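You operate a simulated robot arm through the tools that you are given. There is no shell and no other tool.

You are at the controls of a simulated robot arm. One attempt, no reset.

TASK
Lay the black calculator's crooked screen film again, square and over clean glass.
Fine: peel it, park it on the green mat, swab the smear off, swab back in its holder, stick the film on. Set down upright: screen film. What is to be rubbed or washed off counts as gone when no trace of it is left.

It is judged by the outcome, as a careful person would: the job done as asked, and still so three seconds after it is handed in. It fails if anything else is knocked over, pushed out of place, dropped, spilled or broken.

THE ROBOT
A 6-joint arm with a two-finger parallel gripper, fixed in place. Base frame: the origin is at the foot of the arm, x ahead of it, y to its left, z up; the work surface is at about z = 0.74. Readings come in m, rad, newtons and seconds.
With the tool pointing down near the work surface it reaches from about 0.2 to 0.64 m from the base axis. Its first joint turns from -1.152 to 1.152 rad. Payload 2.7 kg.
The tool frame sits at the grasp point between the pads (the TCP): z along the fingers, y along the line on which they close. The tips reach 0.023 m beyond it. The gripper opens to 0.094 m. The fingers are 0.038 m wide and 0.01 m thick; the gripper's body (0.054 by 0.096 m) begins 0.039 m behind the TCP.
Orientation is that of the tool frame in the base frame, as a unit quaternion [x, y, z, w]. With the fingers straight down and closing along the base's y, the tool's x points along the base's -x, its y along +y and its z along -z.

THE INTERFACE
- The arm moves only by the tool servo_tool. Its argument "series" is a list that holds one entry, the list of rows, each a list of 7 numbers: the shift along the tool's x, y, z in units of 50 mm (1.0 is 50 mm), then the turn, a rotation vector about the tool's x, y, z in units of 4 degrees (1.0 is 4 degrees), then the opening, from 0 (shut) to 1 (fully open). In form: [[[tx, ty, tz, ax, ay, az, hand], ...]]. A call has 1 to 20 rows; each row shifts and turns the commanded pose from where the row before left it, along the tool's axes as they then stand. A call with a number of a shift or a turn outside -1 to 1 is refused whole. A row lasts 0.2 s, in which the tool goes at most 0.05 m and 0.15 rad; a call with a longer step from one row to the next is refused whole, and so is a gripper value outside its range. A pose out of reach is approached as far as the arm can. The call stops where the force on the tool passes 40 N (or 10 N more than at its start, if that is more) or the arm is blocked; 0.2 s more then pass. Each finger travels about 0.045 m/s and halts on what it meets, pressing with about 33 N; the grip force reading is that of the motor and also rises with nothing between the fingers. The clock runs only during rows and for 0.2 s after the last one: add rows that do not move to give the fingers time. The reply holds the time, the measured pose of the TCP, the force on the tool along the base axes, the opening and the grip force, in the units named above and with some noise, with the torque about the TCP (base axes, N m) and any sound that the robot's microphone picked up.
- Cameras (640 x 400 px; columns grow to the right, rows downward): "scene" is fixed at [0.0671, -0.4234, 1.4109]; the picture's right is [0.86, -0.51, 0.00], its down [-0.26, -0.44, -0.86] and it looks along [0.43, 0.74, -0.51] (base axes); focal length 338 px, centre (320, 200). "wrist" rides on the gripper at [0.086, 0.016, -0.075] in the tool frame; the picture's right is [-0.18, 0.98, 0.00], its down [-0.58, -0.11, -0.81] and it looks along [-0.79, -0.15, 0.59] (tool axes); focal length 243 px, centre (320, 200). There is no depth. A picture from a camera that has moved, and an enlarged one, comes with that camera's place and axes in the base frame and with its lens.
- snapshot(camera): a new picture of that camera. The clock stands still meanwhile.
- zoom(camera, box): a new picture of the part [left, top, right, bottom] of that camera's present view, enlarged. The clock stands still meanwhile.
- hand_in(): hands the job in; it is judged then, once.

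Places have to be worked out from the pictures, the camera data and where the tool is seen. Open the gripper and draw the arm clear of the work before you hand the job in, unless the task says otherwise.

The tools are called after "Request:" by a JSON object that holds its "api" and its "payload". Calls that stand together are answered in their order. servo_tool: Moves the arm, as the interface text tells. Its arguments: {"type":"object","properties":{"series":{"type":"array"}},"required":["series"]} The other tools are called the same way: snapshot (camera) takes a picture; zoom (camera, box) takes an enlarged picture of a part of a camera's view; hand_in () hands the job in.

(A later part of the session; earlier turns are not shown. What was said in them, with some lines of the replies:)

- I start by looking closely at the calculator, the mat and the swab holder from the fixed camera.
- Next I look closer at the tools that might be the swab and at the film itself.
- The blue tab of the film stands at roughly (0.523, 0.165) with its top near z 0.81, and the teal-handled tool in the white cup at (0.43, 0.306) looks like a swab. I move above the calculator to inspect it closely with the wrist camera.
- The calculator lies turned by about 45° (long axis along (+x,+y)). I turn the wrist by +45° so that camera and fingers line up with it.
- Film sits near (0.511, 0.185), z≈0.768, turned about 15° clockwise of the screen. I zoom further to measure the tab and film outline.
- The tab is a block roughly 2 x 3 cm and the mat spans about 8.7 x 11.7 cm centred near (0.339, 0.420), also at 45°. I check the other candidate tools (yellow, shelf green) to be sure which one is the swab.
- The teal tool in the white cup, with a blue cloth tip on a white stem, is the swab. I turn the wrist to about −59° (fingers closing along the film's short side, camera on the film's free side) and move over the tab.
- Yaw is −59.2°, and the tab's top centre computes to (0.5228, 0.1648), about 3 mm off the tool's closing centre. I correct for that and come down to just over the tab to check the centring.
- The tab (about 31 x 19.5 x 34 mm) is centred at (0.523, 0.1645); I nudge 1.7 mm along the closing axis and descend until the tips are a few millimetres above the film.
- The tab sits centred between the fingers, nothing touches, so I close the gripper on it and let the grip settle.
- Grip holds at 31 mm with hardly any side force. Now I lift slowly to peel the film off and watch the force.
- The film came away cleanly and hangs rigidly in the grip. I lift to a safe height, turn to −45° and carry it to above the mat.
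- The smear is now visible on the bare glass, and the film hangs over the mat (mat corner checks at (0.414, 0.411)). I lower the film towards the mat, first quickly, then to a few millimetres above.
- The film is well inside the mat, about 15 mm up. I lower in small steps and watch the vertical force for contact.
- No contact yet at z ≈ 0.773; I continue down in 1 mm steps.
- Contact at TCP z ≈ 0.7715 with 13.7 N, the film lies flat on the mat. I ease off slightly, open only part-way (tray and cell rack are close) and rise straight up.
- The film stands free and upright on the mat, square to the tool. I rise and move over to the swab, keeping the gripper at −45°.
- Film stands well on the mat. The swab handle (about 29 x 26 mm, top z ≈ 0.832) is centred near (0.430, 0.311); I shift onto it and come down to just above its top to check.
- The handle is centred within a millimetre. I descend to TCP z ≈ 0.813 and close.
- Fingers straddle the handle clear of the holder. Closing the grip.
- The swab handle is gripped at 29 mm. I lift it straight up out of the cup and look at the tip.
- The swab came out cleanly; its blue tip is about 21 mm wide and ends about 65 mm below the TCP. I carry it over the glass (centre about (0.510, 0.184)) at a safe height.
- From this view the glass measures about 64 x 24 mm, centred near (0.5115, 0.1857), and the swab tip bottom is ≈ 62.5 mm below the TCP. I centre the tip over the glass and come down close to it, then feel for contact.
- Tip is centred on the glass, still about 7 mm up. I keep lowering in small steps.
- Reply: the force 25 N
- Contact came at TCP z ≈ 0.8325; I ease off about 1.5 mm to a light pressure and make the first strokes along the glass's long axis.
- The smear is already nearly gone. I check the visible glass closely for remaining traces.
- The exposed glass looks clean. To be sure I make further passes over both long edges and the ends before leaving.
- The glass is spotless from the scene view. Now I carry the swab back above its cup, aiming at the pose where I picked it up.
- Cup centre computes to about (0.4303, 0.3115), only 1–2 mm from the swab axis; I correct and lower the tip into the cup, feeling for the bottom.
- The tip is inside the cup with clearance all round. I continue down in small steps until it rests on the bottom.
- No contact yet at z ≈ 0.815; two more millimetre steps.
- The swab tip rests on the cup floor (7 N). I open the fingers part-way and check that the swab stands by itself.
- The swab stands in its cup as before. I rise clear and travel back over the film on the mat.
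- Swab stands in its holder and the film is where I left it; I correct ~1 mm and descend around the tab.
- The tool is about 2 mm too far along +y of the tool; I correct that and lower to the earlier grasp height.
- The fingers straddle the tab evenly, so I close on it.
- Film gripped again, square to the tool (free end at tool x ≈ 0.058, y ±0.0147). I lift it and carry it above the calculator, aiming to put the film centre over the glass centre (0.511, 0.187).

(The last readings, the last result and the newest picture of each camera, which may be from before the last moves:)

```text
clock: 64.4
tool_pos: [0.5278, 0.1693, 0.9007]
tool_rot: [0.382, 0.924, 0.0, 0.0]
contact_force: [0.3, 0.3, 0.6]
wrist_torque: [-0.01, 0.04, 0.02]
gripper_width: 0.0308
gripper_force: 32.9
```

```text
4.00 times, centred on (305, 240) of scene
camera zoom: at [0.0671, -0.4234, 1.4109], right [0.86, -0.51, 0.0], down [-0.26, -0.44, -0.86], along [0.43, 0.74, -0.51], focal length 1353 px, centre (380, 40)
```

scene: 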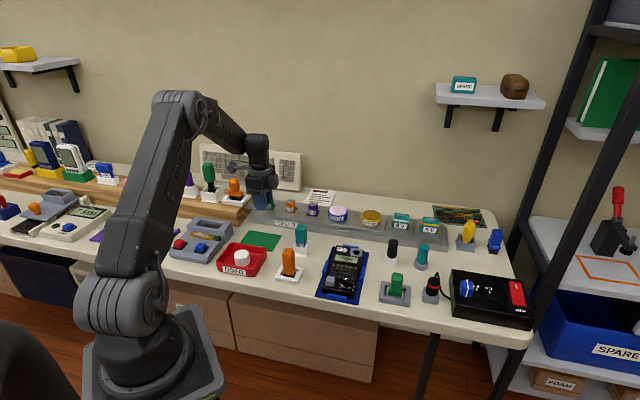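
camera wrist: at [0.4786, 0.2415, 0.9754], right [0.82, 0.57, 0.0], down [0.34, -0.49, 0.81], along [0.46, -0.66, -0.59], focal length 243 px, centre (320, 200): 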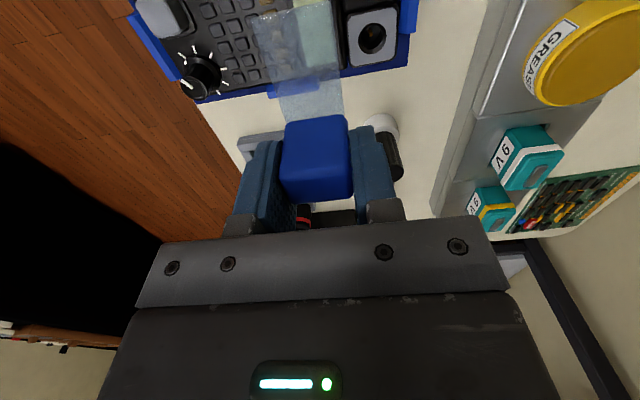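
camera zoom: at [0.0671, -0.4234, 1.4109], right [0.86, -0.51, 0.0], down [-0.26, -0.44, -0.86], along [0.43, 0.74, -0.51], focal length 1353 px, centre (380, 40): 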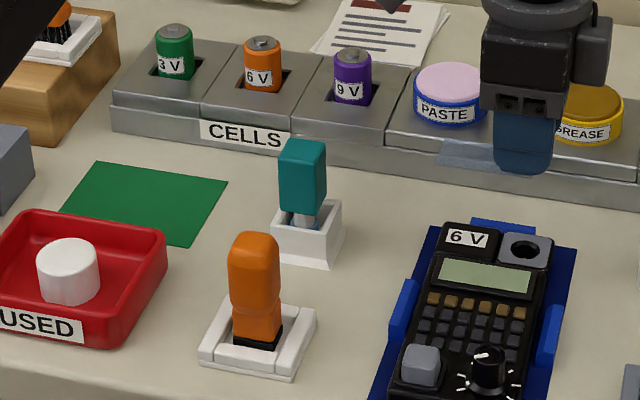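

Through the clear film I can see it is square to the gripper. I descend to about 15 mm above the glass and compare film edges with glass edges.

Request:
{"api": "servo_tool", "payload": {"series": [[[0, 0, 0.4, 0, 0, 0, 0], [0, 0, 0.4, 0, 0, 0, 0], [0, 0, 0.4, 0, 0, 0, 0], [0, 0, 0.3, 0, 0, 0, 0], [0, 0, 0.2, 0, 0, 0, 0], [0, 0, 0, 0, 0, 0, 0], [0, 0, 0, 0, 0, 0, 0]]]}}

Request:
{"api": "zoom", "payload": {"camera": "wrist", "box": [240, 0, 400, 130]}}

Request:
{"api": "zoom", "payload": {"camera": "scene", "box": [325, 230, 375, 270]}}

```text
clock: 66.0
tool_pos: [0.5283, 0.1685, 0.8146]
tool_rot: [0.381, 0.924, 0.0, 0.0]
contact_force: [0.3, 0.2, -1.0]
wrist_torque: [0.0, 0.01, -0.01]
gripper_width: 0.031
gripper_force: 33.0
```

```text
3.08 times, centred on (320, 65) of wrist
camera zoom: at [0.4789, 0.24, 0.8892], right [0.82, 0.57, 0.0], down [0.33, -0.49, 0.81], along [0.46, -0.66, -0.59], focal length 746 px, centre (320, 615)
```

zoom: 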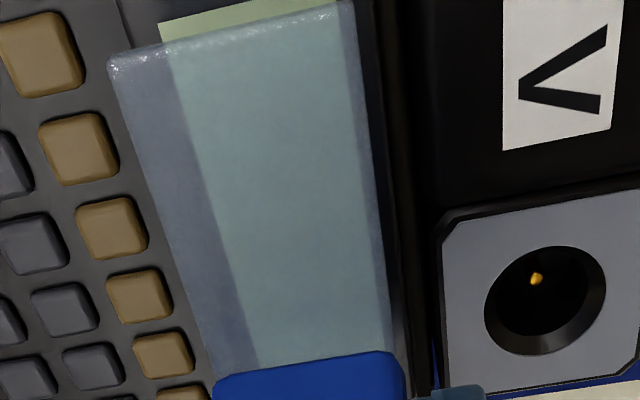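

```text
10.00 times, centred on (350, 250) of scene
camera zoom: at [0.0671, -0.4234, 1.4109], right [0.86, -0.51, 0.0], down [-0.26, -0.44, -0.86], along [0.43, 0.74, -0.51], focal length 3382 px, centre (20, -300)
```

zoom: 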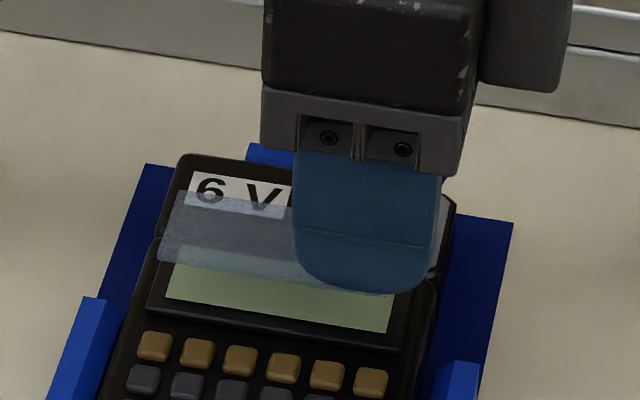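

Film and glass edges are both visible; I zoom in to measure them precisely before going lower.

Request:
{"api": "zoom", "payload": {"camera": "wrist", "box": [260, 0, 345, 60]}}

Request:
{"api": "zoom", "payload": {"camera": "wrist", "box": [280, 60, 365, 125]}}

```text
6.67 times, centred on (302, 30) of wrist
camera zoom: at [0.4789, 0.24, 0.8892], right [0.82, 0.57, 0.0], down [0.33, -0.49, 0.81], along [0.46, -0.66, -0.59], focal length 1618 px, centre (437, 1333)
```

zoom: 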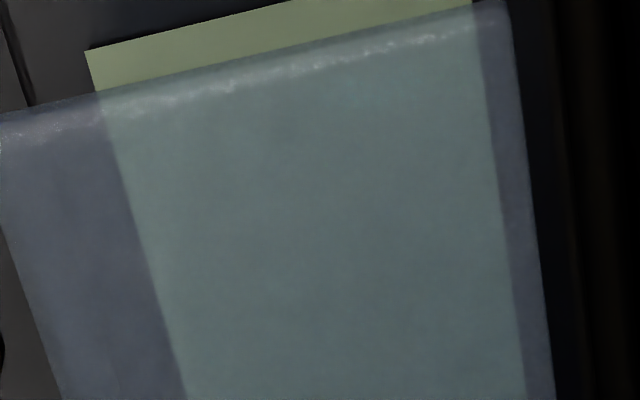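

```text
6.15 times, centred on (322, 92) of wrist
camera zoom: at [0.4789, 0.24, 0.8892], right [0.82, 0.57, 0.0], down [0.33, -0.49, 0.81], along [0.46, -0.66, -0.59], focal length 1493 px, centre (305, 862)
```

zoom: 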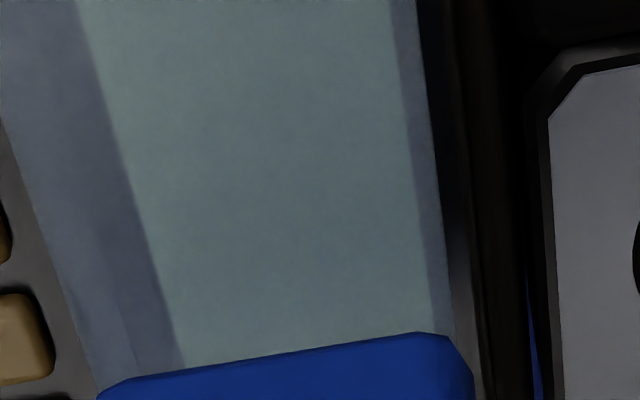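

Measured in the tool frame: glass spans y −10.9…+12.4 mm, x −5.9…+57.3 mm; the film y ±14.8 mm, x −6.6…+58.8 mm, both parallel. I correct by +0.8 mm in y and −0.4 mm in x, and go down 10 mm for another check.

Request:
{"api": "servo_tool", "payload": {"series": [[[-0.008, 0.016, 0.05, 0, 0, 0, 0], [0, 0, 0.05, 0, 0, 0, 0], [0, 0, 0.05, 0, 0, 0, 0], [0, 0, 0.05, 0, 0, 0, 0], [0, 0, 0, 0, 0, 0, 0], [0, 0, 0, 0, 0, 0, 0]]]}}

Request:
{"api": "zoom", "payload": {"camera": "wrist", "box": [260, 0, 345, 60]}}

Request:
{"api": "zoom", "payload": {"camera": "wrist", "box": [240, 0, 400, 130]}}

Request:
{"api": "zoom", "payload": {"camera": "scene", "box": [325, 230, 375, 270]}}

```text
clock: 67.4
tool_pos: [0.5297, 0.1693, 0.8033]
tool_rot: [0.382, 0.924, 0.0, 0.0]
contact_force: [0.3, -0.4, -0.6]
wrist_torque: [0.01, -0.02, 0.0]
gripper_width: 0.031
gripper_force: 33.2
```

```text
6.67 times, centred on (302, 30) of wrist
camera zoom: at [0.4801, 0.2403, 0.8784], right [0.82, 0.57, 0.0], down [0.33, -0.49, 0.81], along [0.46, -0.66, -0.59], focal length 1618 px, centre (437, 1333)
```

zoom: 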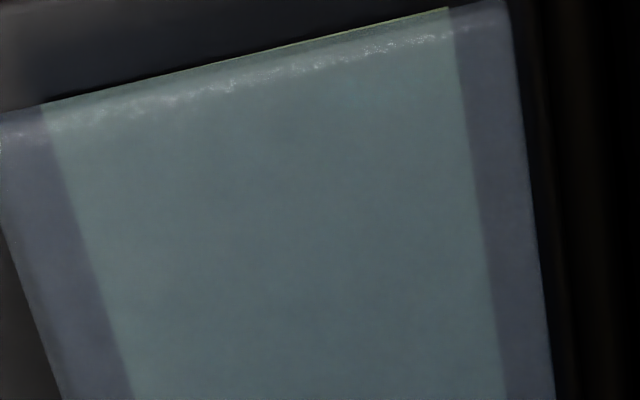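

```text
3.08 times, centred on (320, 65) of wrist
camera zoom: at [0.4801, 0.2403, 0.8784], right [0.82, 0.57, 0.0], down [0.33, -0.49, 0.81], along [0.46, -0.66, -0.59], focal length 746 px, centre (320, 615)
```

zoom: 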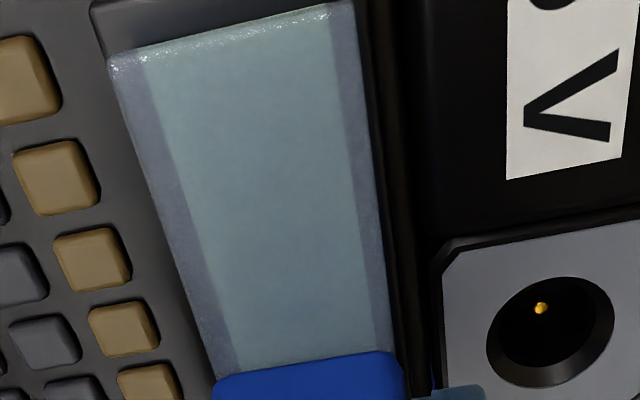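

```text
10.00 times, centred on (350, 250) of scene
camera zoom: at [0.0671, -0.4234, 1.4109], right [0.86, -0.51, 0.0], down [-0.26, -0.44, -0.86], along [0.43, 0.74, -0.51], focal length 3382 px, centre (20, -300)
```

zoom: 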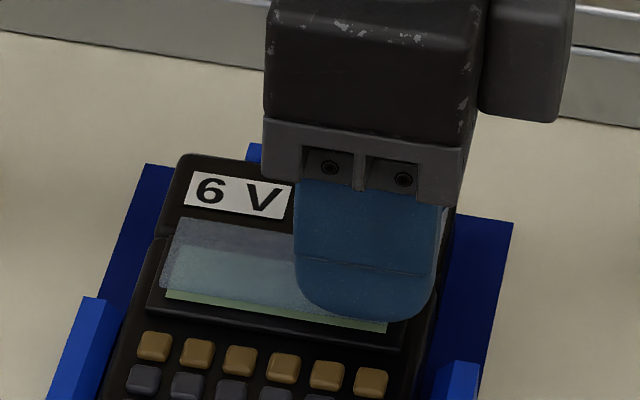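

At 4 mm above the glass the film overlaps it evenly: about 3 mm either side across, and about 1 mm at the ends. I lower it the last few millimetres until it touches and press lightly.

Request:
{"api": "servo_tool", "payload": {"series": [[[0.004, 0, 0.03, 0, 0, 0, 0], [0, 0, 0.03, 0, 0, 0, 0], [0, 0, 0, 0, 0, 0, 0]]]}}

Request:
{"api": "servo_tool", "payload": {"series": [[[0, 0, 0.02, 0, 0, 0, 0], [0, 0, 0, 0, 0, 0, 0]]]}}

Request:
{"api": "zoom", "payload": {"camera": "wrist", "box": [240, 0, 400, 130]}}

```text
clock: 68.2
tool_pos: [0.5296, 0.1687, 0.8008]
tool_rot: [0.382, 0.924, 0.0, 0.0]
contact_force: [-0.6, -0.2, 1.3]
wrist_torque: [0.02, 0.0, 0.0]
gripper_width: 0.0311
gripper_force: 33.2
```

```text
clock: 68.8
tool_pos: [0.5302, 0.1689, 0.7995]
tool_rot: [0.382, 0.924, 0.0, 0.001]
contact_force: [-0.5, -0.2, -0.5]
wrist_torque: [0.03, -0.01, 0.0]
gripper_width: 0.0308
gripper_force: 33.0
```

```text
3.08 times, centred on (320, 65) of wrist
camera zoom: at [0.4806, 0.2403, 0.8752], right [0.82, 0.57, 0.0], down [0.33, -0.49, 0.81], along [0.46, -0.66, -0.59], focal length 746 px, centre (320, 615)
```

zoom: 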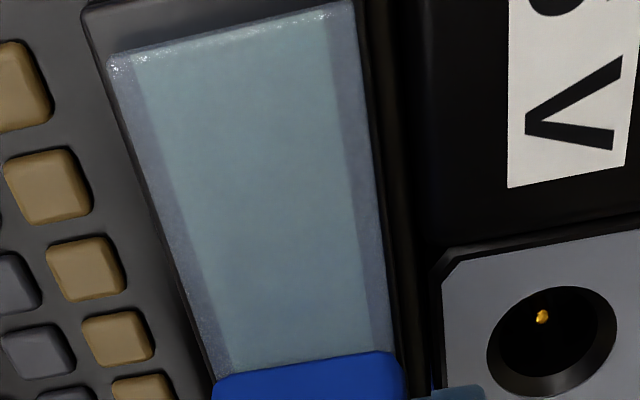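

Request:
{"api": "zoom", "payload": {"camera": "wrist", "box": [260, 0, 345, 60]}}

Request:
{"api": "zoom", "payload": {"camera": "scene", "box": [335, 240, 371, 270]}}

```text
6.67 times, centred on (302, 30) of wrist
camera zoom: at [0.4806, 0.2403, 0.8752], right [0.82, 0.57, 0.0], down [0.33, -0.49, 0.81], along [0.46, -0.66, -0.59], focal length 1618 px, centre (437, 1333)
```

zoom: 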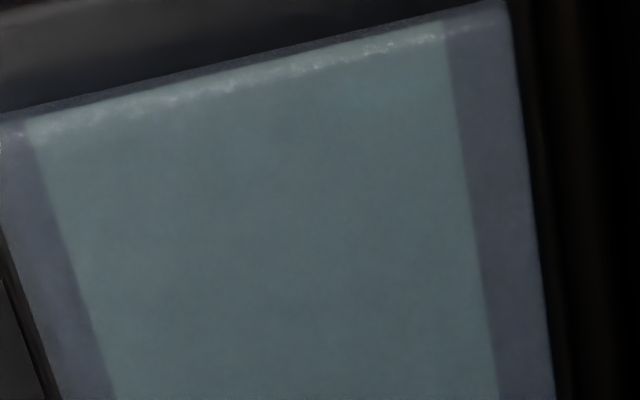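

```text
13.33 times, centred on (353, 255) of scene
camera zoom: at [0.0671, -0.4234, 1.4109], right [0.86, -0.51, 0.0], down [-0.26, -0.44, -0.86], along [0.43, 0.74, -0.51], focal length 4509 px, centre (-120, -533)
```

zoom: 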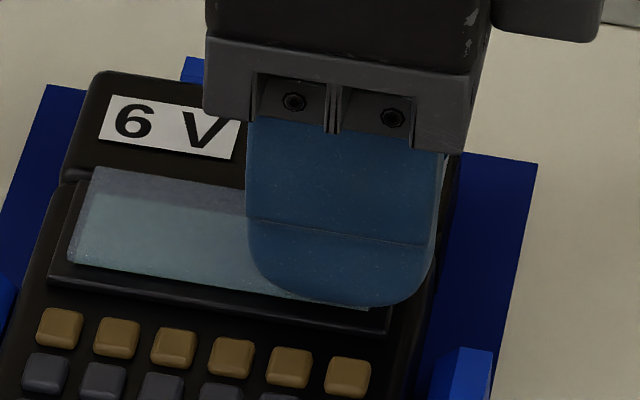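

Margins at this height: 0.7 mm at the free end and about 3 mm across; I nudge +0.4 mm along x to balance the ends and go down the last millimetre.

Request:
{"api": "servo_tool", "payload": {"series": [[[0.008, 0, 0, 0, 0, 0, 0], [0, 0, 0.02, 0, 0, 0, 0], [0, 0, 0, 0, 0, 0, 0]]]}}

Request:
{"api": "zoom", "payload": {"camera": "wrist", "box": [260, 0, 345, 60]}}

```text
clock: 69.6
tool_pos: [0.5293, 0.1689, 0.7988]
tool_rot: [0.382, 0.924, 0.0, 0.0]
contact_force: [-0.3, 0.7, -0.4]
wrist_torque: [0.0, -0.01, -0.01]
gripper_width: 0.0309
gripper_force: 33.0
```

```text
6.67 times, centred on (302, 30) of wrist
camera zoom: at [0.4798, 0.2408, 0.8739], right [0.82, 0.57, 0.0], down [0.33, -0.49, 0.81], along [0.46, -0.66, -0.59], focal length 1618 px, centre (437, 1333)
```

zoom: 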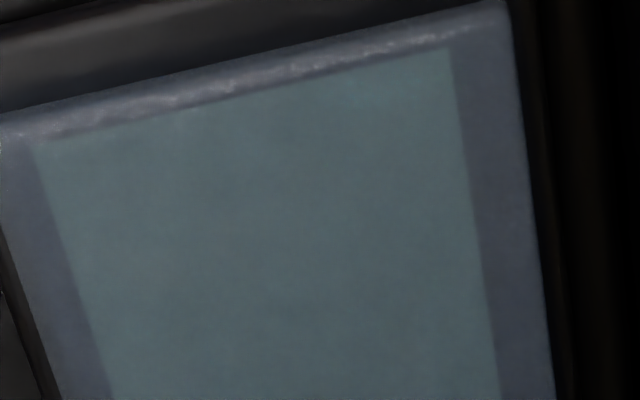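

The last nudge moved a little more than asked (free-end margin now 1.6 mm), so I take back 0.4 mm and continue down in half-millimetre steps.

Request:
{"api": "servo_tool", "payload": {"series": [[[-0.008, 0, 0, 0, 0, 0, 0], [0, 0, 0.012, 0, 0, 0, 0], [0, 0, 0, 0, 0, 0, 0]]]}}

Request:
{"api": "servo_tool", "payload": {"series": [[[0, 0, 0.012, 0, 0, 0, 0], [0, 0, 0, 0, 0, 0, 0]]]}}

Request:
{"api": "zoom", "payload": {"camera": "wrist", "box": [260, 0, 345, 60]}}

```text
clock: 70.4
tool_pos: [0.5295, 0.1693, 0.7989]
tool_rot: [0.382, 0.924, 0.001, 0.0]
contact_force: [0.2, -0.6, -0.2]
wrist_torque: [-0.01, 0.02, 0.05]
gripper_width: 0.0309
gripper_force: 33.4
```

```text
clock: 71.0
tool_pos: [0.529, 0.1702, 0.7971]
tool_rot: [0.382, 0.924, 0.0, 0.0]
contact_force: [-0.1, 0.1, -0.2]
wrist_torque: [-0.01, -0.01, 0.05]
gripper_width: 0.0309
gripper_force: 33.2
```

```text
6.67 times, centred on (302, 30) of wrist
camera zoom: at [0.4794, 0.2411, 0.873], right [0.82, 0.57, 0.0], down [0.33, -0.49, 0.81], along [0.46, -0.66, -0.59], focal length 1618 px, centre (437, 1333)
```

zoom: 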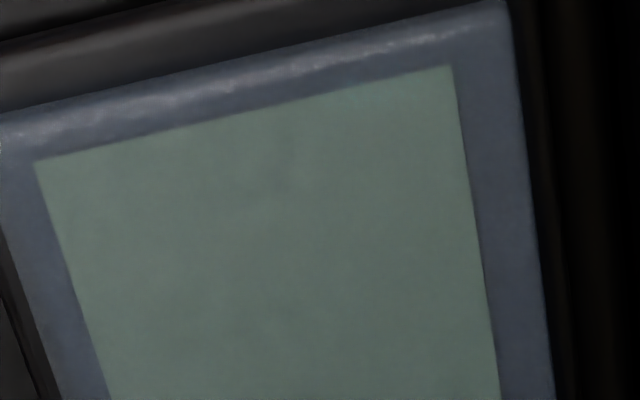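

The arm wandered about half a millimetre the wrong way; free-end margin is now 2.5 mm, so I raise a hair, shift 1.3 mm back along −x, let it settle and look again.

Request:
{"api": "servo_tool", "payload": {"series": [[[0, 0, -0.01, 0, 0, 0, 0], [-0.026, -0.006, 0, 0, 0, 0, 0], [0, 0, 0, 0, 0, 0, 0], [0, 0, 0, 0, 0, 0, 0], [0, 0, 0, 0, 0, 0, 0]]]}}

Request:
{"api": "zoom", "payload": {"camera": "wrist", "box": [260, 0, 345, 60]}}

```text
clock: 72.2
tool_pos: [0.5302, 0.1689, 0.7983]
tool_rot: [0.382, 0.924, -0.001, 0.0]
contact_force: [0.6, -0.1, 0.2]
wrist_torque: [-0.01, 0.0, 0.0]
gripper_width: 0.0312
gripper_force: 32.8
```

```text
6.67 times, centred on (302, 30) of wrist
camera zoom: at [0.4804, 0.2396, 0.8735], right [0.82, 0.57, 0.0], down [0.33, -0.49, 0.81], along [0.46, -0.66, -0.59], focal length 1618 px, centre (437, 1333)
```

zoom: 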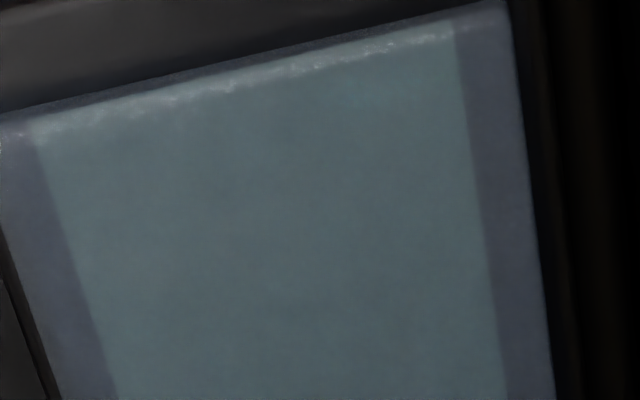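

Now the margins are good (about 0.8 mm at the free end, centred across). I go straight down until contact.

Request:
{"api": "servo_tool", "payload": {"series": [[[0, 0, 0.02, 0, 0, 0, 0], [0, 0, 0.01, 0, 0, 0, 0], [0, 0, 0, 0, 0, 0, 0]]]}}

Request:
{"api": "zoom", "payload": {"camera": "wrist", "box": [260, 0, 345, 60]}}

```text
clock: 73.0
tool_pos: [0.5305, 0.1671, 0.7996]
tool_rot: [0.382, 0.924, 0.0, 0.001]
contact_force: [-3.7, 0.3, 10.9]
wrist_torque: [0.2, 0.35, 0.05]
gripper_width: 0.0311
gripper_force: 33.2
```

```text
6.67 times, centred on (302, 30) of wrist
camera zoom: at [0.481, 0.2395, 0.8728], right [0.82, 0.57, 0.0], down [0.33, -0.49, 0.81], along [0.46, -0.66, -0.59], focal length 1618 px, centre (437, 1333)
```

zoom: 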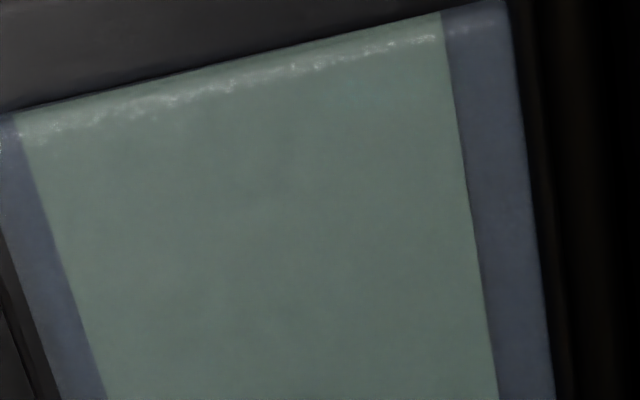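

Contact with 11 N, but pressing shifted it so the free-end margin is only ~0.4 mm. I lift a millimetre, correct by +0.7 mm in x and −0.6 mm in y, and look again.

Request:
{"api": "servo_tool", "payload": {"series": [[[0, 0, -0.03, 0, 0, 0, 0], [0.014, -0.012, 0, 0, 0, 0, 0], [0, 0, 0, 0, 0, 0, 0], [0, 0, 0, 0, 0, 0, 0]]]}}

Request:
{"api": "zoom", "payload": {"camera": "wrist", "box": [260, 0, 345, 60]}}

```text
clock: 74.0
tool_pos: [0.5285, 0.1682, 0.7983]
tool_rot: [0.382, 0.924, 0.0, -0.001]
contact_force: [1.1, 0.1, -0.7]
wrist_torque: [-0.01, -0.04, -0.03]
gripper_width: 0.0309
gripper_force: 32.8
```

```text
6.67 times, centred on (302, 30) of wrist
camera zoom: at [0.479, 0.2394, 0.873], right [0.82, 0.57, 0.0], down [0.34, -0.49, 0.81], along [0.46, -0.66, -0.59], focal length 1618 px, centre (437, 1333)
```

zoom: 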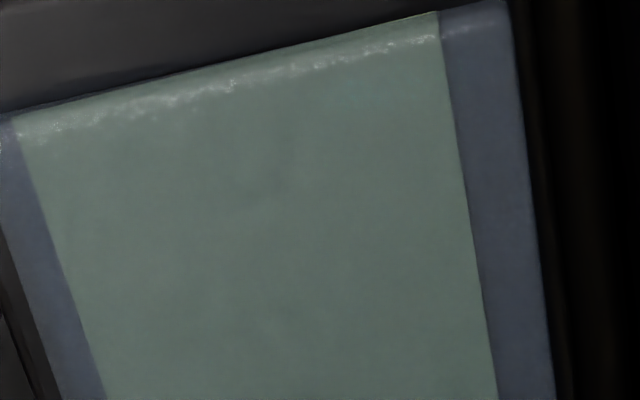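

Film and glass moved together in the picture this time, so the film is sticking and may have dragged the calculator slightly. I check its place in the cradle from the scene camera before doing anything else.

Request:
{"api": "zoom", "payload": {"camera": "scene", "box": [336, 248, 364, 268]}}

Request:
{"api": "zoom", "payload": {"camera": "scene", "box": [310, 235, 380, 310]}}

Request:
{"api": "snapshot", "payload": {"camera": "wrist"}}

```text
16.00 times, centred on (350, 258) of scene
camera zoom: at [0.0672, -0.4234, 1.4109], right [0.86, -0.51, 0.0], down [-0.26, -0.44, -0.86], along [0.43, 0.74, -0.51], focal length 5411 px, centre (-160, -728)
```

zoom: 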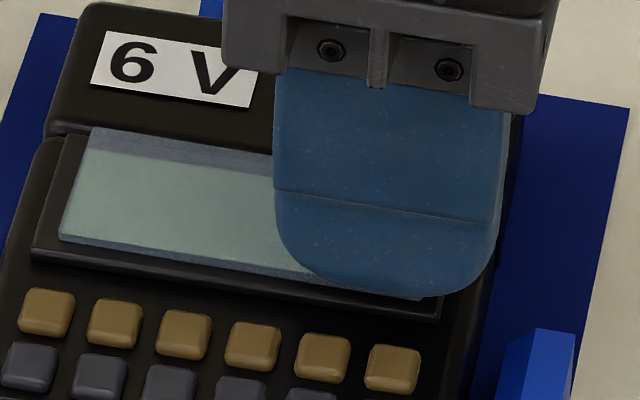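

```text
5.33 times, centred on (345, 272) of scene
camera zoom: at [0.0672, -0.4234, 1.4109], right [0.86, -0.51, 0.0], down [-0.26, -0.44, -0.86], along [0.43, 0.74, -0.51], focal length 1804 px, centre (187, -187)
```

zoom: 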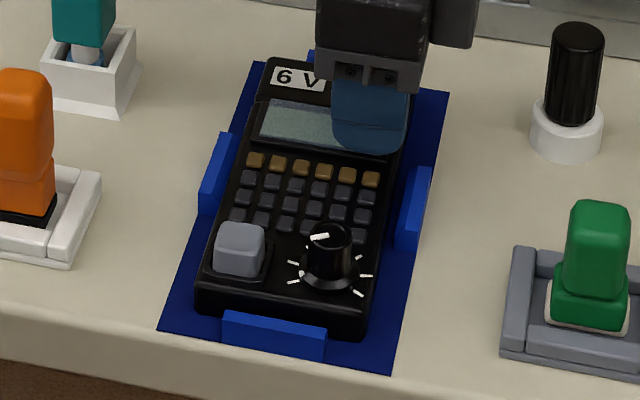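

```text
taken
camera wrist: at [0.479, 0.2394, 0.873], right [0.82, 0.57, 0.0], down [0.34, -0.49, 0.81], along [0.46, -0.66, -0.59], focal length 243 px, centre (320, 200)
```

wrist: 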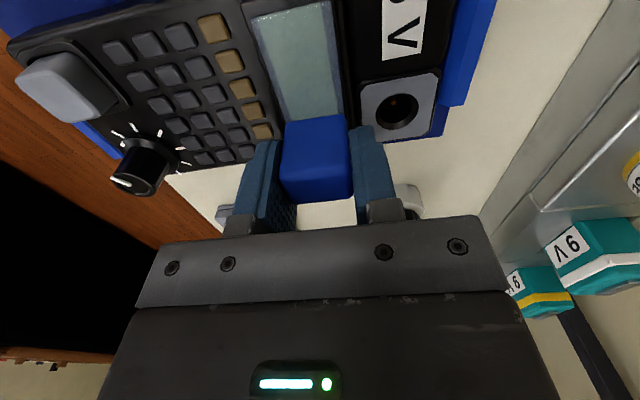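

The calculator slid about 2 mm inside its cradle when I shifted the stuck film. I look at the free end closely to see whether the glass edge is covered.

Request:
{"api": "zoom", "payload": {"camera": "wrist", "box": [300, 0, 340, 20]}}

Request:
{"api": "zoom", "payload": {"camera": "wrist", "box": [250, 0, 300, 30]}}

Request:
{"api": "zoom", "payload": {"camera": "scene", "box": [336, 252, 348, 262]}}

```text
16.00 times, centred on (320, 10) of wrist
camera zoom: at [0.479, 0.2394, 0.873], right [0.82, 0.57, 0.0], down [0.34, -0.49, 0.81], along [0.46, -0.66, -0.59], focal length 3882 px, centre (320, 3240)
```

zoom: 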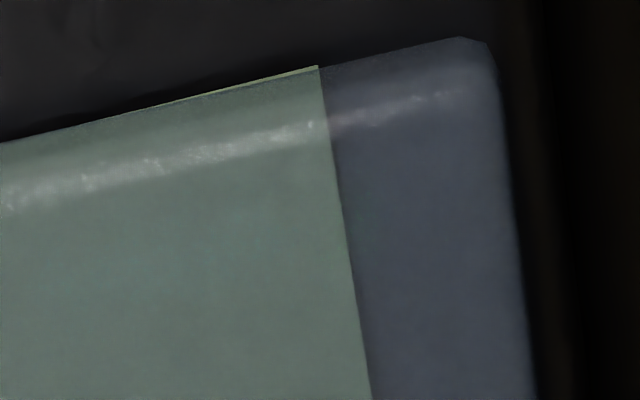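

```text
12.80 times, centred on (275, 15) of wrist
camera zoom: at [0.479, 0.2394, 0.873], right [0.82, 0.57, 0.0], down [0.34, -0.49, 0.81], along [0.46, -0.66, -0.59], focal length 3106 px, centre (896, 2568)
```

zoom: 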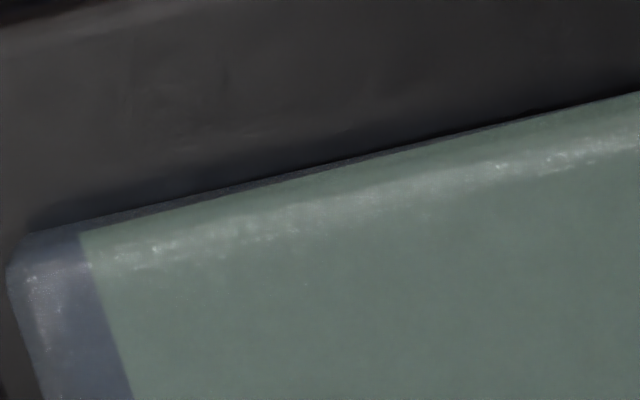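

```text
16.00 times, centred on (342, 257) of scene
camera zoom: at [0.0672, -0.4234, 1.4109], right [0.86, -0.51, 0.0], down [-0.26, -0.44, -0.86], along [0.43, 0.74, -0.51], focal length 5411 px, centre (-32, -712)
```

zoom: 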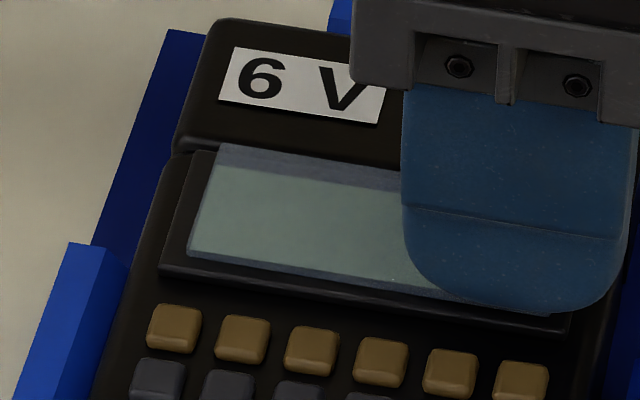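

The glass edge peeks out by a hair at one corner and film/glass differ by about 1°. First I use the stuck film to bring the calculator gently back the 2 mm (and 1°) it moved.

Request:
{"api": "servo_tool", "payload": {"series": [[[-0.01, 0.01, 0.004, 0, 0, 0.08, 0], [-0.01, 0.01, 0, 0, 0, 0.08, 0], [-0.01, 0.01, 0, 0, 0, 0.09, 0], [0, 0, 0, 0, 0, 0, 0], [0, 0, 0, 0, 0, 0, 0]]]}}

Request:
{"api": "zoom", "payload": {"camera": "wrist", "box": [260, 0, 345, 60]}}

Request:
{"api": "zoom", "payload": {"camera": "scene", "box": [336, 248, 364, 268]}}

```text
clock: 75.2
tool_pos: [0.5304, 0.1691, 0.7977]
tool_rot: [0.391, 0.92, 0.0, 0.0]
contact_force: [-0.5, -1.1, -2.6]
wrist_torque: [-0.02, -0.07, 0.01]
gripper_width: 0.0309
gripper_force: 33.0
```

```text
6.67 times, centred on (302, 30) of wrist
camera zoom: at [0.4825, 0.2409, 0.873], right [0.83, 0.55, 0.0], down [0.33, -0.49, 0.81], along [0.44, -0.67, -0.59], focal length 1618 px, centre (437, 1333)
```

zoom: 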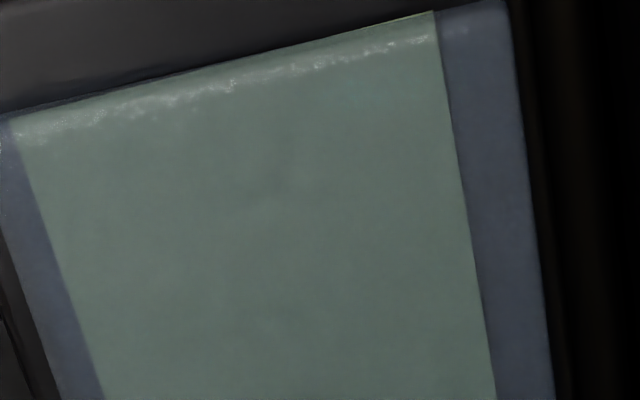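

```text
16.00 times, centred on (350, 258) of scene
camera zoom: at [0.0672, -0.4234, 1.4109], right [0.86, -0.51, 0.0], down [-0.26, -0.44, -0.86], along [0.43, 0.74, -0.51], focal length 5411 px, centre (-160, -728)
```

zoom: 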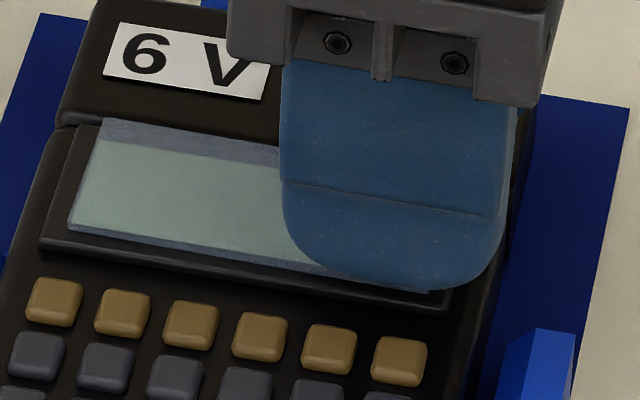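

The calculator is back where it was (keys and label match the earlier picture within half a millimetre). Now I lift a few millimetres to unstick the film and turn back to −45°.

Request:
{"api": "servo_tool", "payload": {"series": [[[0, 0, -0.04, 0, 0, 0, 0], [0, 0, -0.04, 0, 0, 0, 0], [0, 0, -0.03, 0, 0, 0, 0], [0, 0, 0, 0, 0, -0.25, 0], [0, 0, 0, 0, 0, 0, 0], [0, 0, 0, 0, 0, 0, 0]]]}}

Request:
{"api": "zoom", "payload": {"camera": "wrist", "box": [260, 0, 345, 60]}}

Request:
{"api": "zoom", "payload": {"camera": "scene", "box": [336, 248, 364, 268]}}

```text
clock: 76.6
tool_pos: [0.5314, 0.1678, 0.804]
tool_rot: [0.383, 0.924, 0.0, 0.0]
contact_force: [0.8, 0.5, -0.4]
wrist_torque: [0.0, 0.03, 0.0]
gripper_width: 0.0309
gripper_force: 32.9
```

```text
6.67 times, centred on (302, 30) of wrist
camera zoom: at [0.4815, 0.2391, 0.8784], right [0.82, 0.57, 0.0], down [0.33, -0.49, 0.81], along [0.46, -0.66, -0.59], focal length 1618 px, centre (437, 1333)
```

zoom: 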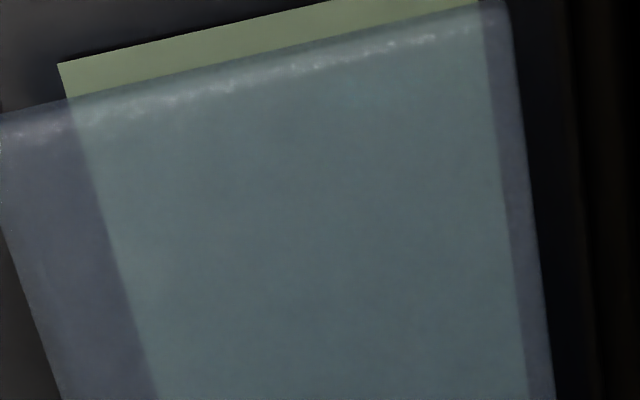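

```text
16.00 times, centred on (350, 258) of scene
camera zoom: at [0.0671, -0.4234, 1.4109], right [0.86, -0.51, 0.0], down [-0.26, -0.44, -0.86], along [0.43, 0.74, -0.51], focal length 5411 px, centre (-160, -728)
```

zoom: 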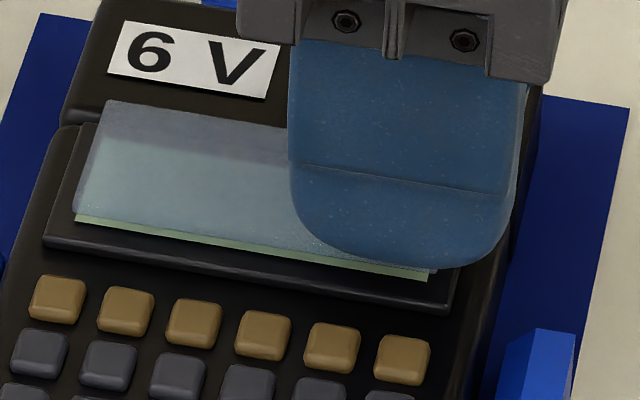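

The film came off again, calculator in place and edges parallel. In the tool frame the glass end is at 59.3 mm versus film end 58.8 mm and glass centre y +1.3 mm, so I shift +1.6 mm / +1.3 mm and lower to ~1.5 mm.

Request:
{"api": "servo_tool", "payload": {"series": [[[0.032, 0.026, 0, 0, 0, 0, 0], [0, 0, 0.04, 0, 0, 0, 0], [0, 0, 0.03, 0, 0, 0, 0], [0, 0, 0, 0, 0, 0, 0], [0, 0, 0, 0, 0, 0, 0]]]}}

Request:
{"api": "zoom", "payload": {"camera": "wrist", "box": [260, 0, 345, 60]}}

```text
clock: 77.8
tool_pos: [0.5321, 0.1701, 0.7995]
tool_rot: [0.382, 0.924, 0.0, 0.001]
contact_force: [0.4, -0.5, -0.3]
wrist_torque: [-0.01, 0.0, 0.0]
gripper_width: 0.0309
gripper_force: 33.3
```

```text
6.67 times, centred on (302, 30) of wrist
camera zoom: at [0.4817, 0.2419, 0.8748], right [0.82, 0.57, 0.0], down [0.33, -0.49, 0.81], along [0.46, -0.66, -0.59], focal length 1618 px, centre (437, 1333)
```

zoom: 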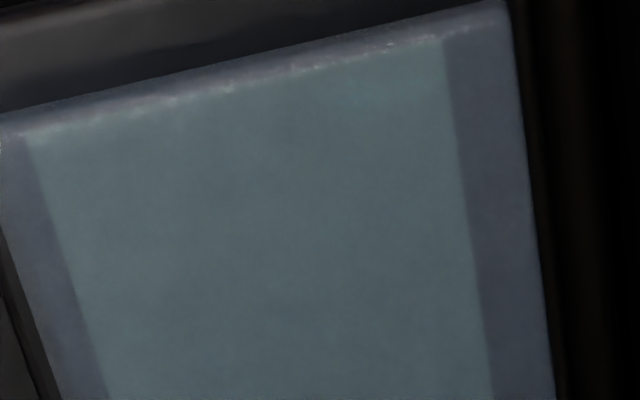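

Margins now 1.4 mm at the free end; I shift −0.7 mm in y to centre across and lower until first light contact.

Request:
{"api": "servo_tool", "payload": {"series": [[[0, -0.014, 0, 0, 0, 0, 0], [0, 0, 0.016, 0, 0, 0, 0], [0, 0, 0.012, 0, 0, 0, 0], [0, 0, 0, 0, 0, 0, 0]]]}}

Request:
{"api": "zoom", "payload": {"camera": "wrist", "box": [260, 0, 345, 60]}}

```text
clock: 78.8
tool_pos: [0.5303, 0.1696, 0.7986]
tool_rot: [0.382, 0.924, 0.001, 0.0]
contact_force: [-0.4, -0.2, -1.3]
wrist_torque: [-0.01, 0.02, -0.03]
gripper_width: 0.0307
gripper_force: 32.6
```

```text
6.67 times, centred on (302, 30) of wrist
camera zoom: at [0.4814, 0.2407, 0.8738], right [0.82, 0.57, 0.0], down [0.33, -0.49, 0.81], along [0.46, -0.66, -0.59], focal length 1618 px, centre (437, 1333)
```

zoom: 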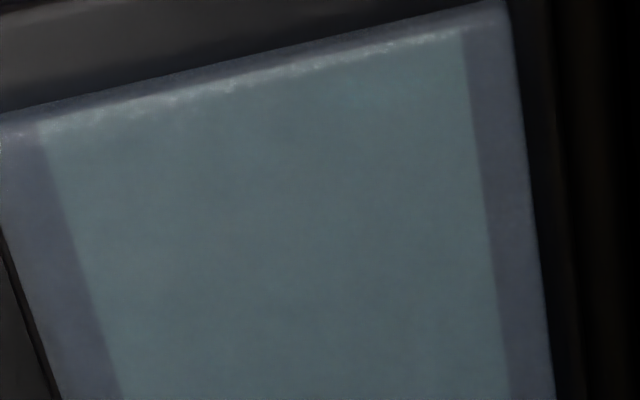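

Free-end margin 0.8 mm, across centred. I add +0.6 mm in x and come down the last fraction to contact.

Request:
{"api": "servo_tool", "payload": {"series": [[[0.012, 0.004, 0, 0, 0, 0, 0], [0, 0, 0.012, 0, 0, 0, 0], [0, 0, 0.008, 0, 0, 0, 0], [0, 0, 0, 0, 0, 0, 0]]]}}

Request:
{"api": "zoom", "payload": {"camera": "wrist", "box": [260, 0, 345, 60]}}

```text
clock: 79.8
tool_pos: [0.5299, 0.1699, 0.7985]
tool_rot: [0.382, 0.924, 0.001, 0.0]
contact_force: [-0.9, -0.5, 2.8]
wrist_torque: [0.04, 0.05, 0.02]
gripper_width: 0.031
gripper_force: 33.4
```

```text
6.67 times, centred on (302, 30) of wrist
camera zoom: at [0.4806, 0.2406, 0.8727], right [0.82, 0.57, 0.0], down [0.33, -0.49, 0.81], along [0.46, -0.66, -0.59], focal length 1618 px, centre (437, 1333)
```

zoom: 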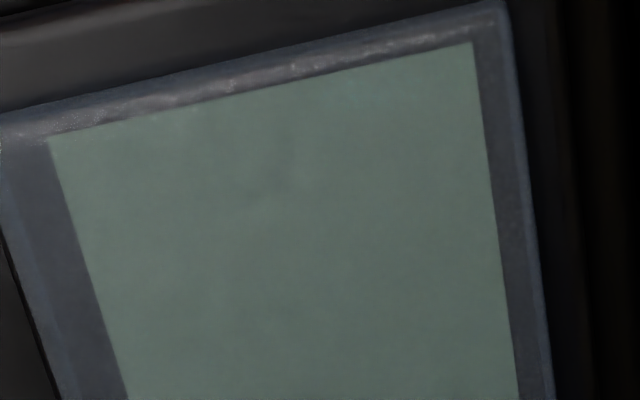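

Contact at 2.8 N with the film square and the glass fully covered (1.4 mm at the free end, 2–4 mm at the sides). I press a little more to stick it down.

Request:
{"api": "servo_tool", "payload": {"series": [[[0, 0, 0.012, 0, 0, 0, 0], [0, 0, 0, 0, 0, 0, 0], [0, 0, 0, 0, 0, 0, 0]]]}}

Request:
{"api": "zoom", "payload": {"camera": "wrist", "box": [260, 0, 345, 60]}}

```text
clock: 80.6
tool_pos: [0.5306, 0.1703, 0.7992]
tool_rot: [0.382, 0.924, 0.001, 0.0]
contact_force: [-2.9, -3.2, 13.1]
wrist_torque: [0.14, 0.36, 0.11]
gripper_width: 0.0308
gripper_force: 32.8
```

```text
6.67 times, centred on (302, 30) of wrist
camera zoom: at [0.4808, 0.2409, 0.8727], right [0.82, 0.57, 0.0], down [0.33, -0.49, 0.81], along [0.46, -0.66, -0.59], focal length 1618 px, centre (437, 1333)
```

zoom: 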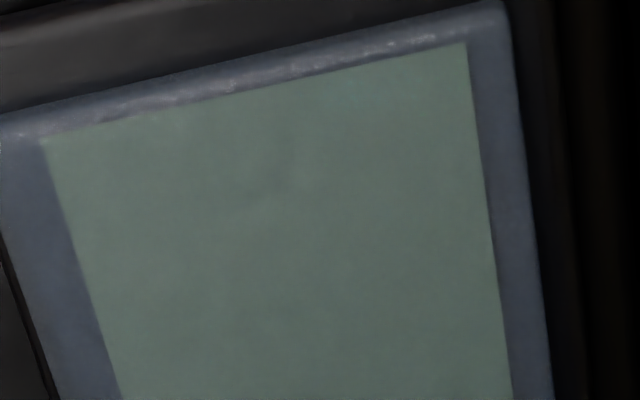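

Pressed with 13 N, and the film sits square, evenly over the glass. I ease off the pressure and open the fingers part-way.

Request:
{"api": "servo_tool", "payload": {"series": [[[0, 0, -0.01, 0, 0, 0, 0], [0, 0, 0, 0, 0, 0, 0], [0, 0, 0, 0, 0, 0, 0.5], [0, 0, 0, 0, 0, 0, 0.55], [0, 0, 0, 0, 0, 0, 0.55], [0, 0, 0, 0, 0, 0, 0.55]]]}}

Request:
{"api": "zoom", "payload": {"camera": "wrist", "box": [240, 0, 400, 130]}}

```text
clock: 82.0
tool_pos: [0.5297, 0.1715, 0.7978]
tool_rot: [0.382, 0.924, 0.0, 0.0]
contact_force: [0.2, -0.5, 0.2]
wrist_torque: [0.02, 0.0, -0.04]
gripper_width: 0.0517
gripper_force: 0.1
```

```text
3.08 times, centred on (320, 65) of wrist
camera zoom: at [0.4805, 0.2415, 0.8727], right [0.82, 0.57, 0.0], down [0.33, -0.49, 0.81], along [0.46, -0.66, -0.59], focal length 746 px, centre (320, 615)
```

zoom: 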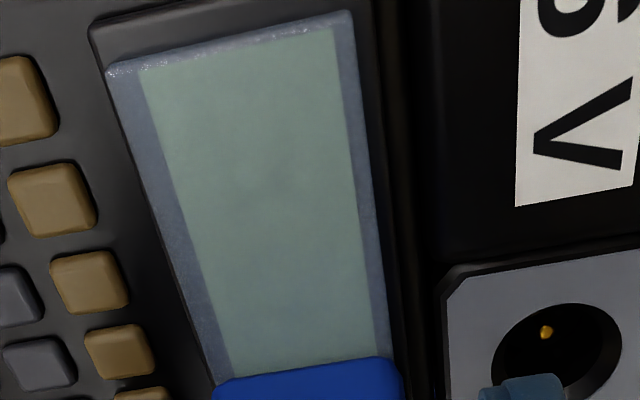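

Released, and the film has stayed square on the glass. I rise straight up and draw back for a full look.

Request:
{"api": "servo_tool", "payload": {"series": [[[0, 0, -0.1, 0, 0, 0, 0.55], [0, 0, -0.2, 0, 0, 0, 0.55], [0, 0, -0.4, 0, 0, 0, 0.55], [0, 0, -0.5, 0, 0, 0, 0.55], [0, 0, -0.5, 0, 0, 0, 0.55], [0.6, 0, -0.3, 0, 0, 0, 0.6], [0.6, 0, 0, 0, 0, 0, 0.6], [0, 0, 0, 0, 0, 0, 0.6]]]}}

Request:
{"api": "zoom", "payload": {"camera": "scene", "box": [336, 244, 364, 268]}}

Request:
{"api": "snapshot", "payload": {"camera": "wrist"}}

Request:
{"api": "zoom", "payload": {"camera": "wrist", "box": [260, 90, 380, 180]}}

Request:
{"api": "snapshot", "payload": {"camera": "scene"}}

```text
clock: 83.8
tool_pos: [0.4865, 0.2133, 0.8983]
tool_rot: [0.382, 0.924, 0.0, 0.0]
contact_force: [0.6, -0.7, 0.0]
wrist_torque: [0.0, -0.01, -0.03]
gripper_width: 0.0563
gripper_force: 0.1
```

```text
16.00 times, centred on (350, 256) of scene
camera zoom: at [0.0671, -0.4234, 1.4109], right [0.86, -0.51, 0.0], down [-0.26, -0.44, -0.86], along [0.43, 0.74, -0.51], focal length 5411 px, centre (-160, -696)
```

zoom: 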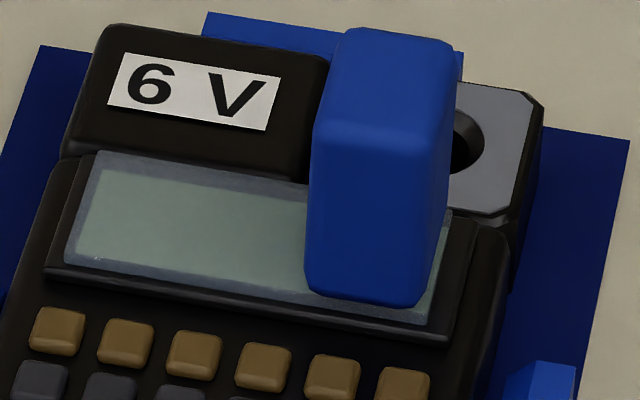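

```text
taken
camera wrist: at [0.4372, 0.2844, 0.973], right [0.82, 0.57, 0.0], down [0.33, -0.49, 0.81], along [0.46, -0.66, -0.59], focal length 243 px, centre (320, 200)
```

wrist: 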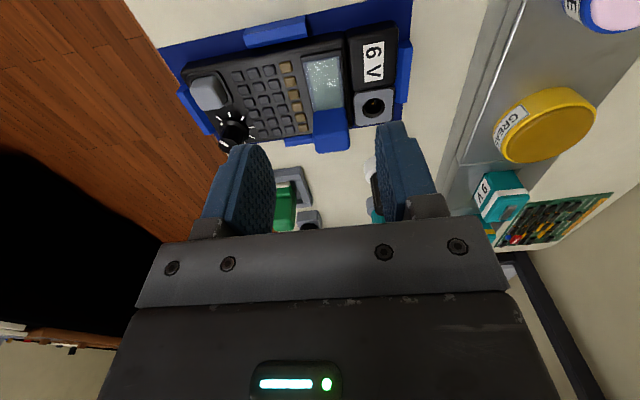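

```text
4.44 times, centred on (320, 135) of wrist
camera zoom: at [0.4372, 0.2844, 0.973], right [0.82, 0.57, 0.0], down [0.33, -0.49, 0.81], along [0.46, -0.66, -0.59], focal length 1078 px, centre (320, 489)
```

zoom: 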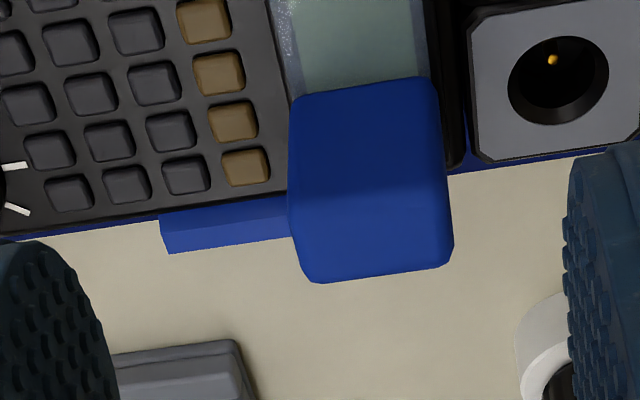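

```text
taken
```

scene: 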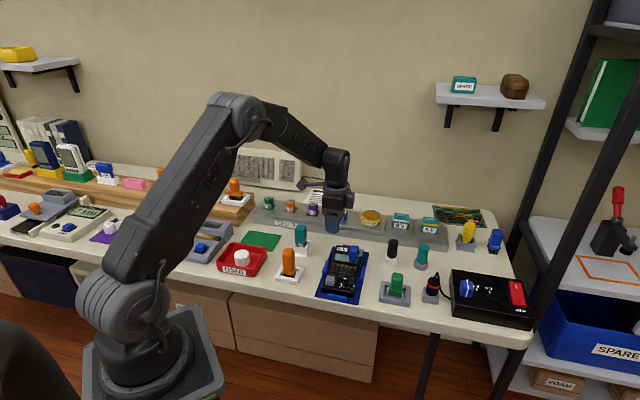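

The film lies square on the clean glass, upright, with the calculator in its cradle. I zoom in on the tab end to confirm the glass is covered there too.

Request:
{"api": "zoom", "payload": {"camera": "scene", "box": [354, 254, 366, 266]}}

Request:
{"api": "zoom", "payload": {"camera": "wrist", "box": [295, 45, 355, 115]}}

Request:
{"api": "zoom", "payload": {"camera": "scene", "box": [225, 195, 400, 305]}}

```text
16.00 times, centred on (360, 260) of scene
camera zoom: at [0.0671, -0.4234, 1.4109], right [0.86, -0.51, 0.0], down [-0.26, -0.44, -0.86], along [0.43, 0.74, -0.51], focal length 5411 px, centre (-320, -760)
```

zoom: 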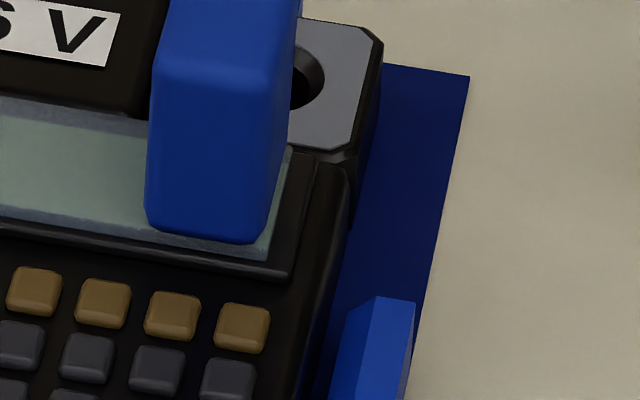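

```text
5.71 times, centred on (325, 80) of wrist
camera zoom: at [0.4372, 0.2844, 0.973], right [0.82, 0.57, 0.0], down [0.33, -0.49, 0.81], along [0.46, -0.66, -0.59], focal length 1386 px, centre (291, 886)
```

zoom: 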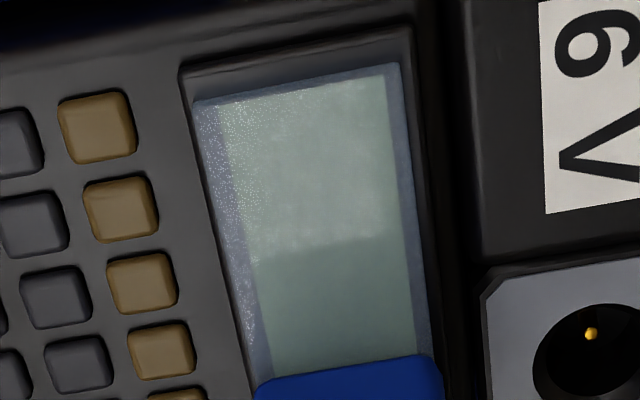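

```text
3.64 times, centred on (312, 250) of scene
camera zoom: at [0.0671, -0.4234, 1.4109], right [0.86, -0.51, 0.0], down [-0.26, -0.44, -0.86], along [0.43, 0.74, -0.51], focal length 1230 px, centre (347, 18)
```

zoom: 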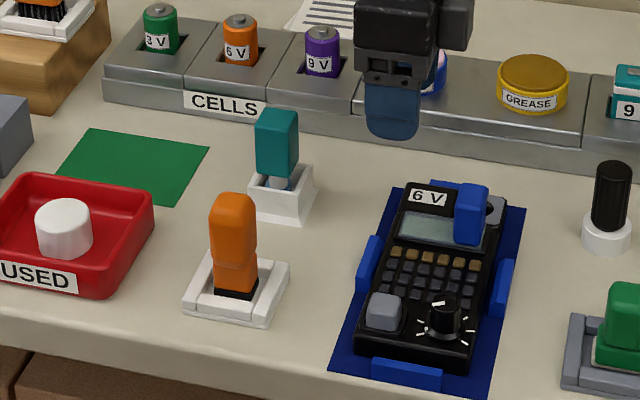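

The film covers the whole glass at both ends, swab is in its cup, mat empty, everything else in place. I open the gripper fully and draw the arm up and away from the work.

Request:
{"api": "servo_tool", "payload": {"series": [[[0, 0, -0.5, 0, 0, 0, 0.8], [0, 0, -0.5, 0, 0, 0, 1], [0, 0, -0.5, 0, 0, 0, 1], [0.3, -0.3, -0.5, 0, 0, 0, 1], [0.3, -0.3, -0.3, 0, 0, 0, 1], [0.3, -0.3, 0, 0, 0, 0, 1], [0, 0, 0, 0, 0, 0, 1], [0, 0, 0, 0, 0, 0, 1], [0, 0, 0, 0, 0, 0, 1]]]}}

Request:
{"api": "snapshot", "payload": {"camera": "scene"}}

Request:
{"api": "zoom", "payload": {"camera": "scene", "box": [310, 230, 390, 310]}}

Request:
{"api": "zoom", "payload": {"camera": "scene", "box": [280, 215, 330, 260]}}

```text
clock: 85.8
tool_pos: [0.4255, 0.2146, 1.0102]
tool_rot: [0.382, 0.924, 0.0, 0.0]
contact_force: [-0.4, -0.6, -0.3]
wrist_torque: [-0.02, 0.03, 0.01]
gripper_width: 0.0939
gripper_force: 0.0
```

```text
taken
```

scene: 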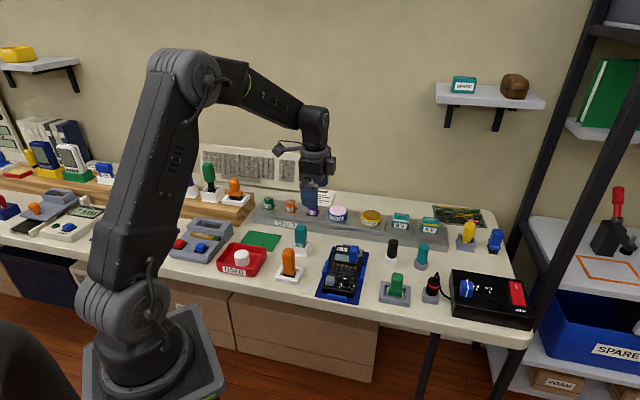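

```text
5.00 times, centred on (350, 270) of scene
camera zoom: at [0.0671, -0.4234, 1.4109], right [0.86, -0.51, 0.0], down [-0.26, -0.44, -0.86], along [0.43, 0.74, -0.51], focal length 1691 px, centre (170, -150)
```

zoom: 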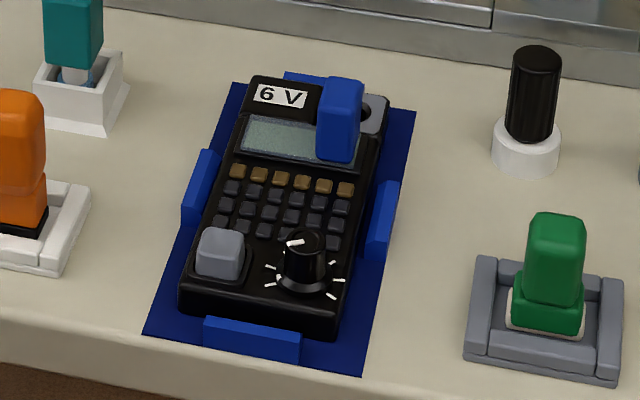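

```text
8.89 times, centred on (305, 238) of scene
camera zoom: at [0.0671, -0.4234, 1.4109], right [0.86, -0.51, 0.0], down [-0.26, -0.44, -0.86], along [0.43, 0.74, -0.51], focal length 3006 px, centre (453, -133)
```

zoom: 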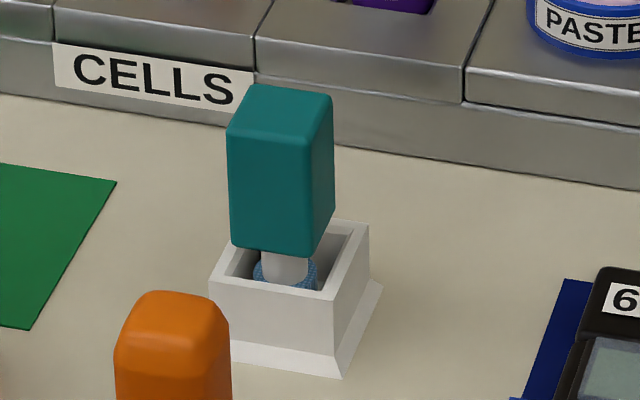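

The film lies square on the clean glass with its tab upright. The swab stands in its holder, the calculator sits in its cradle, nothing else has moved, and the arm is clear with the gripper open. I hand the job in.

Request:
{"api": "hand_in", "payload": {}}

```text
The job is handed in.
```

The screen film is back on the black calculator, square over clean glass, and the job is handed in. I don't have the verdict.

- **Film:** it lies parallel to the screen, tab up. I measured about 1.4 mm of overlap at the free end and 2–4 mm along the sides. At the tab end the pictures show the glass covered, but by a smaller margin, roughly 0.8 mm.
- **Glass:** I peeled the film, parked it on the green mat and wiped the glass with the swab from several directions. Close-ups showed no trace of the smear.
- **Swab:** the teal-handled swab is back in its white holder, standing upright.
- **Calculator:** my first try at laying the film dragged the calculator about 2 mm inside its cradle. I moved it back, peeled the film and laid it again. It now sits within about a millimetre of where it started.

Nothing else in the scene pictures looks moved. The arm is drawn clear with the gripper open.
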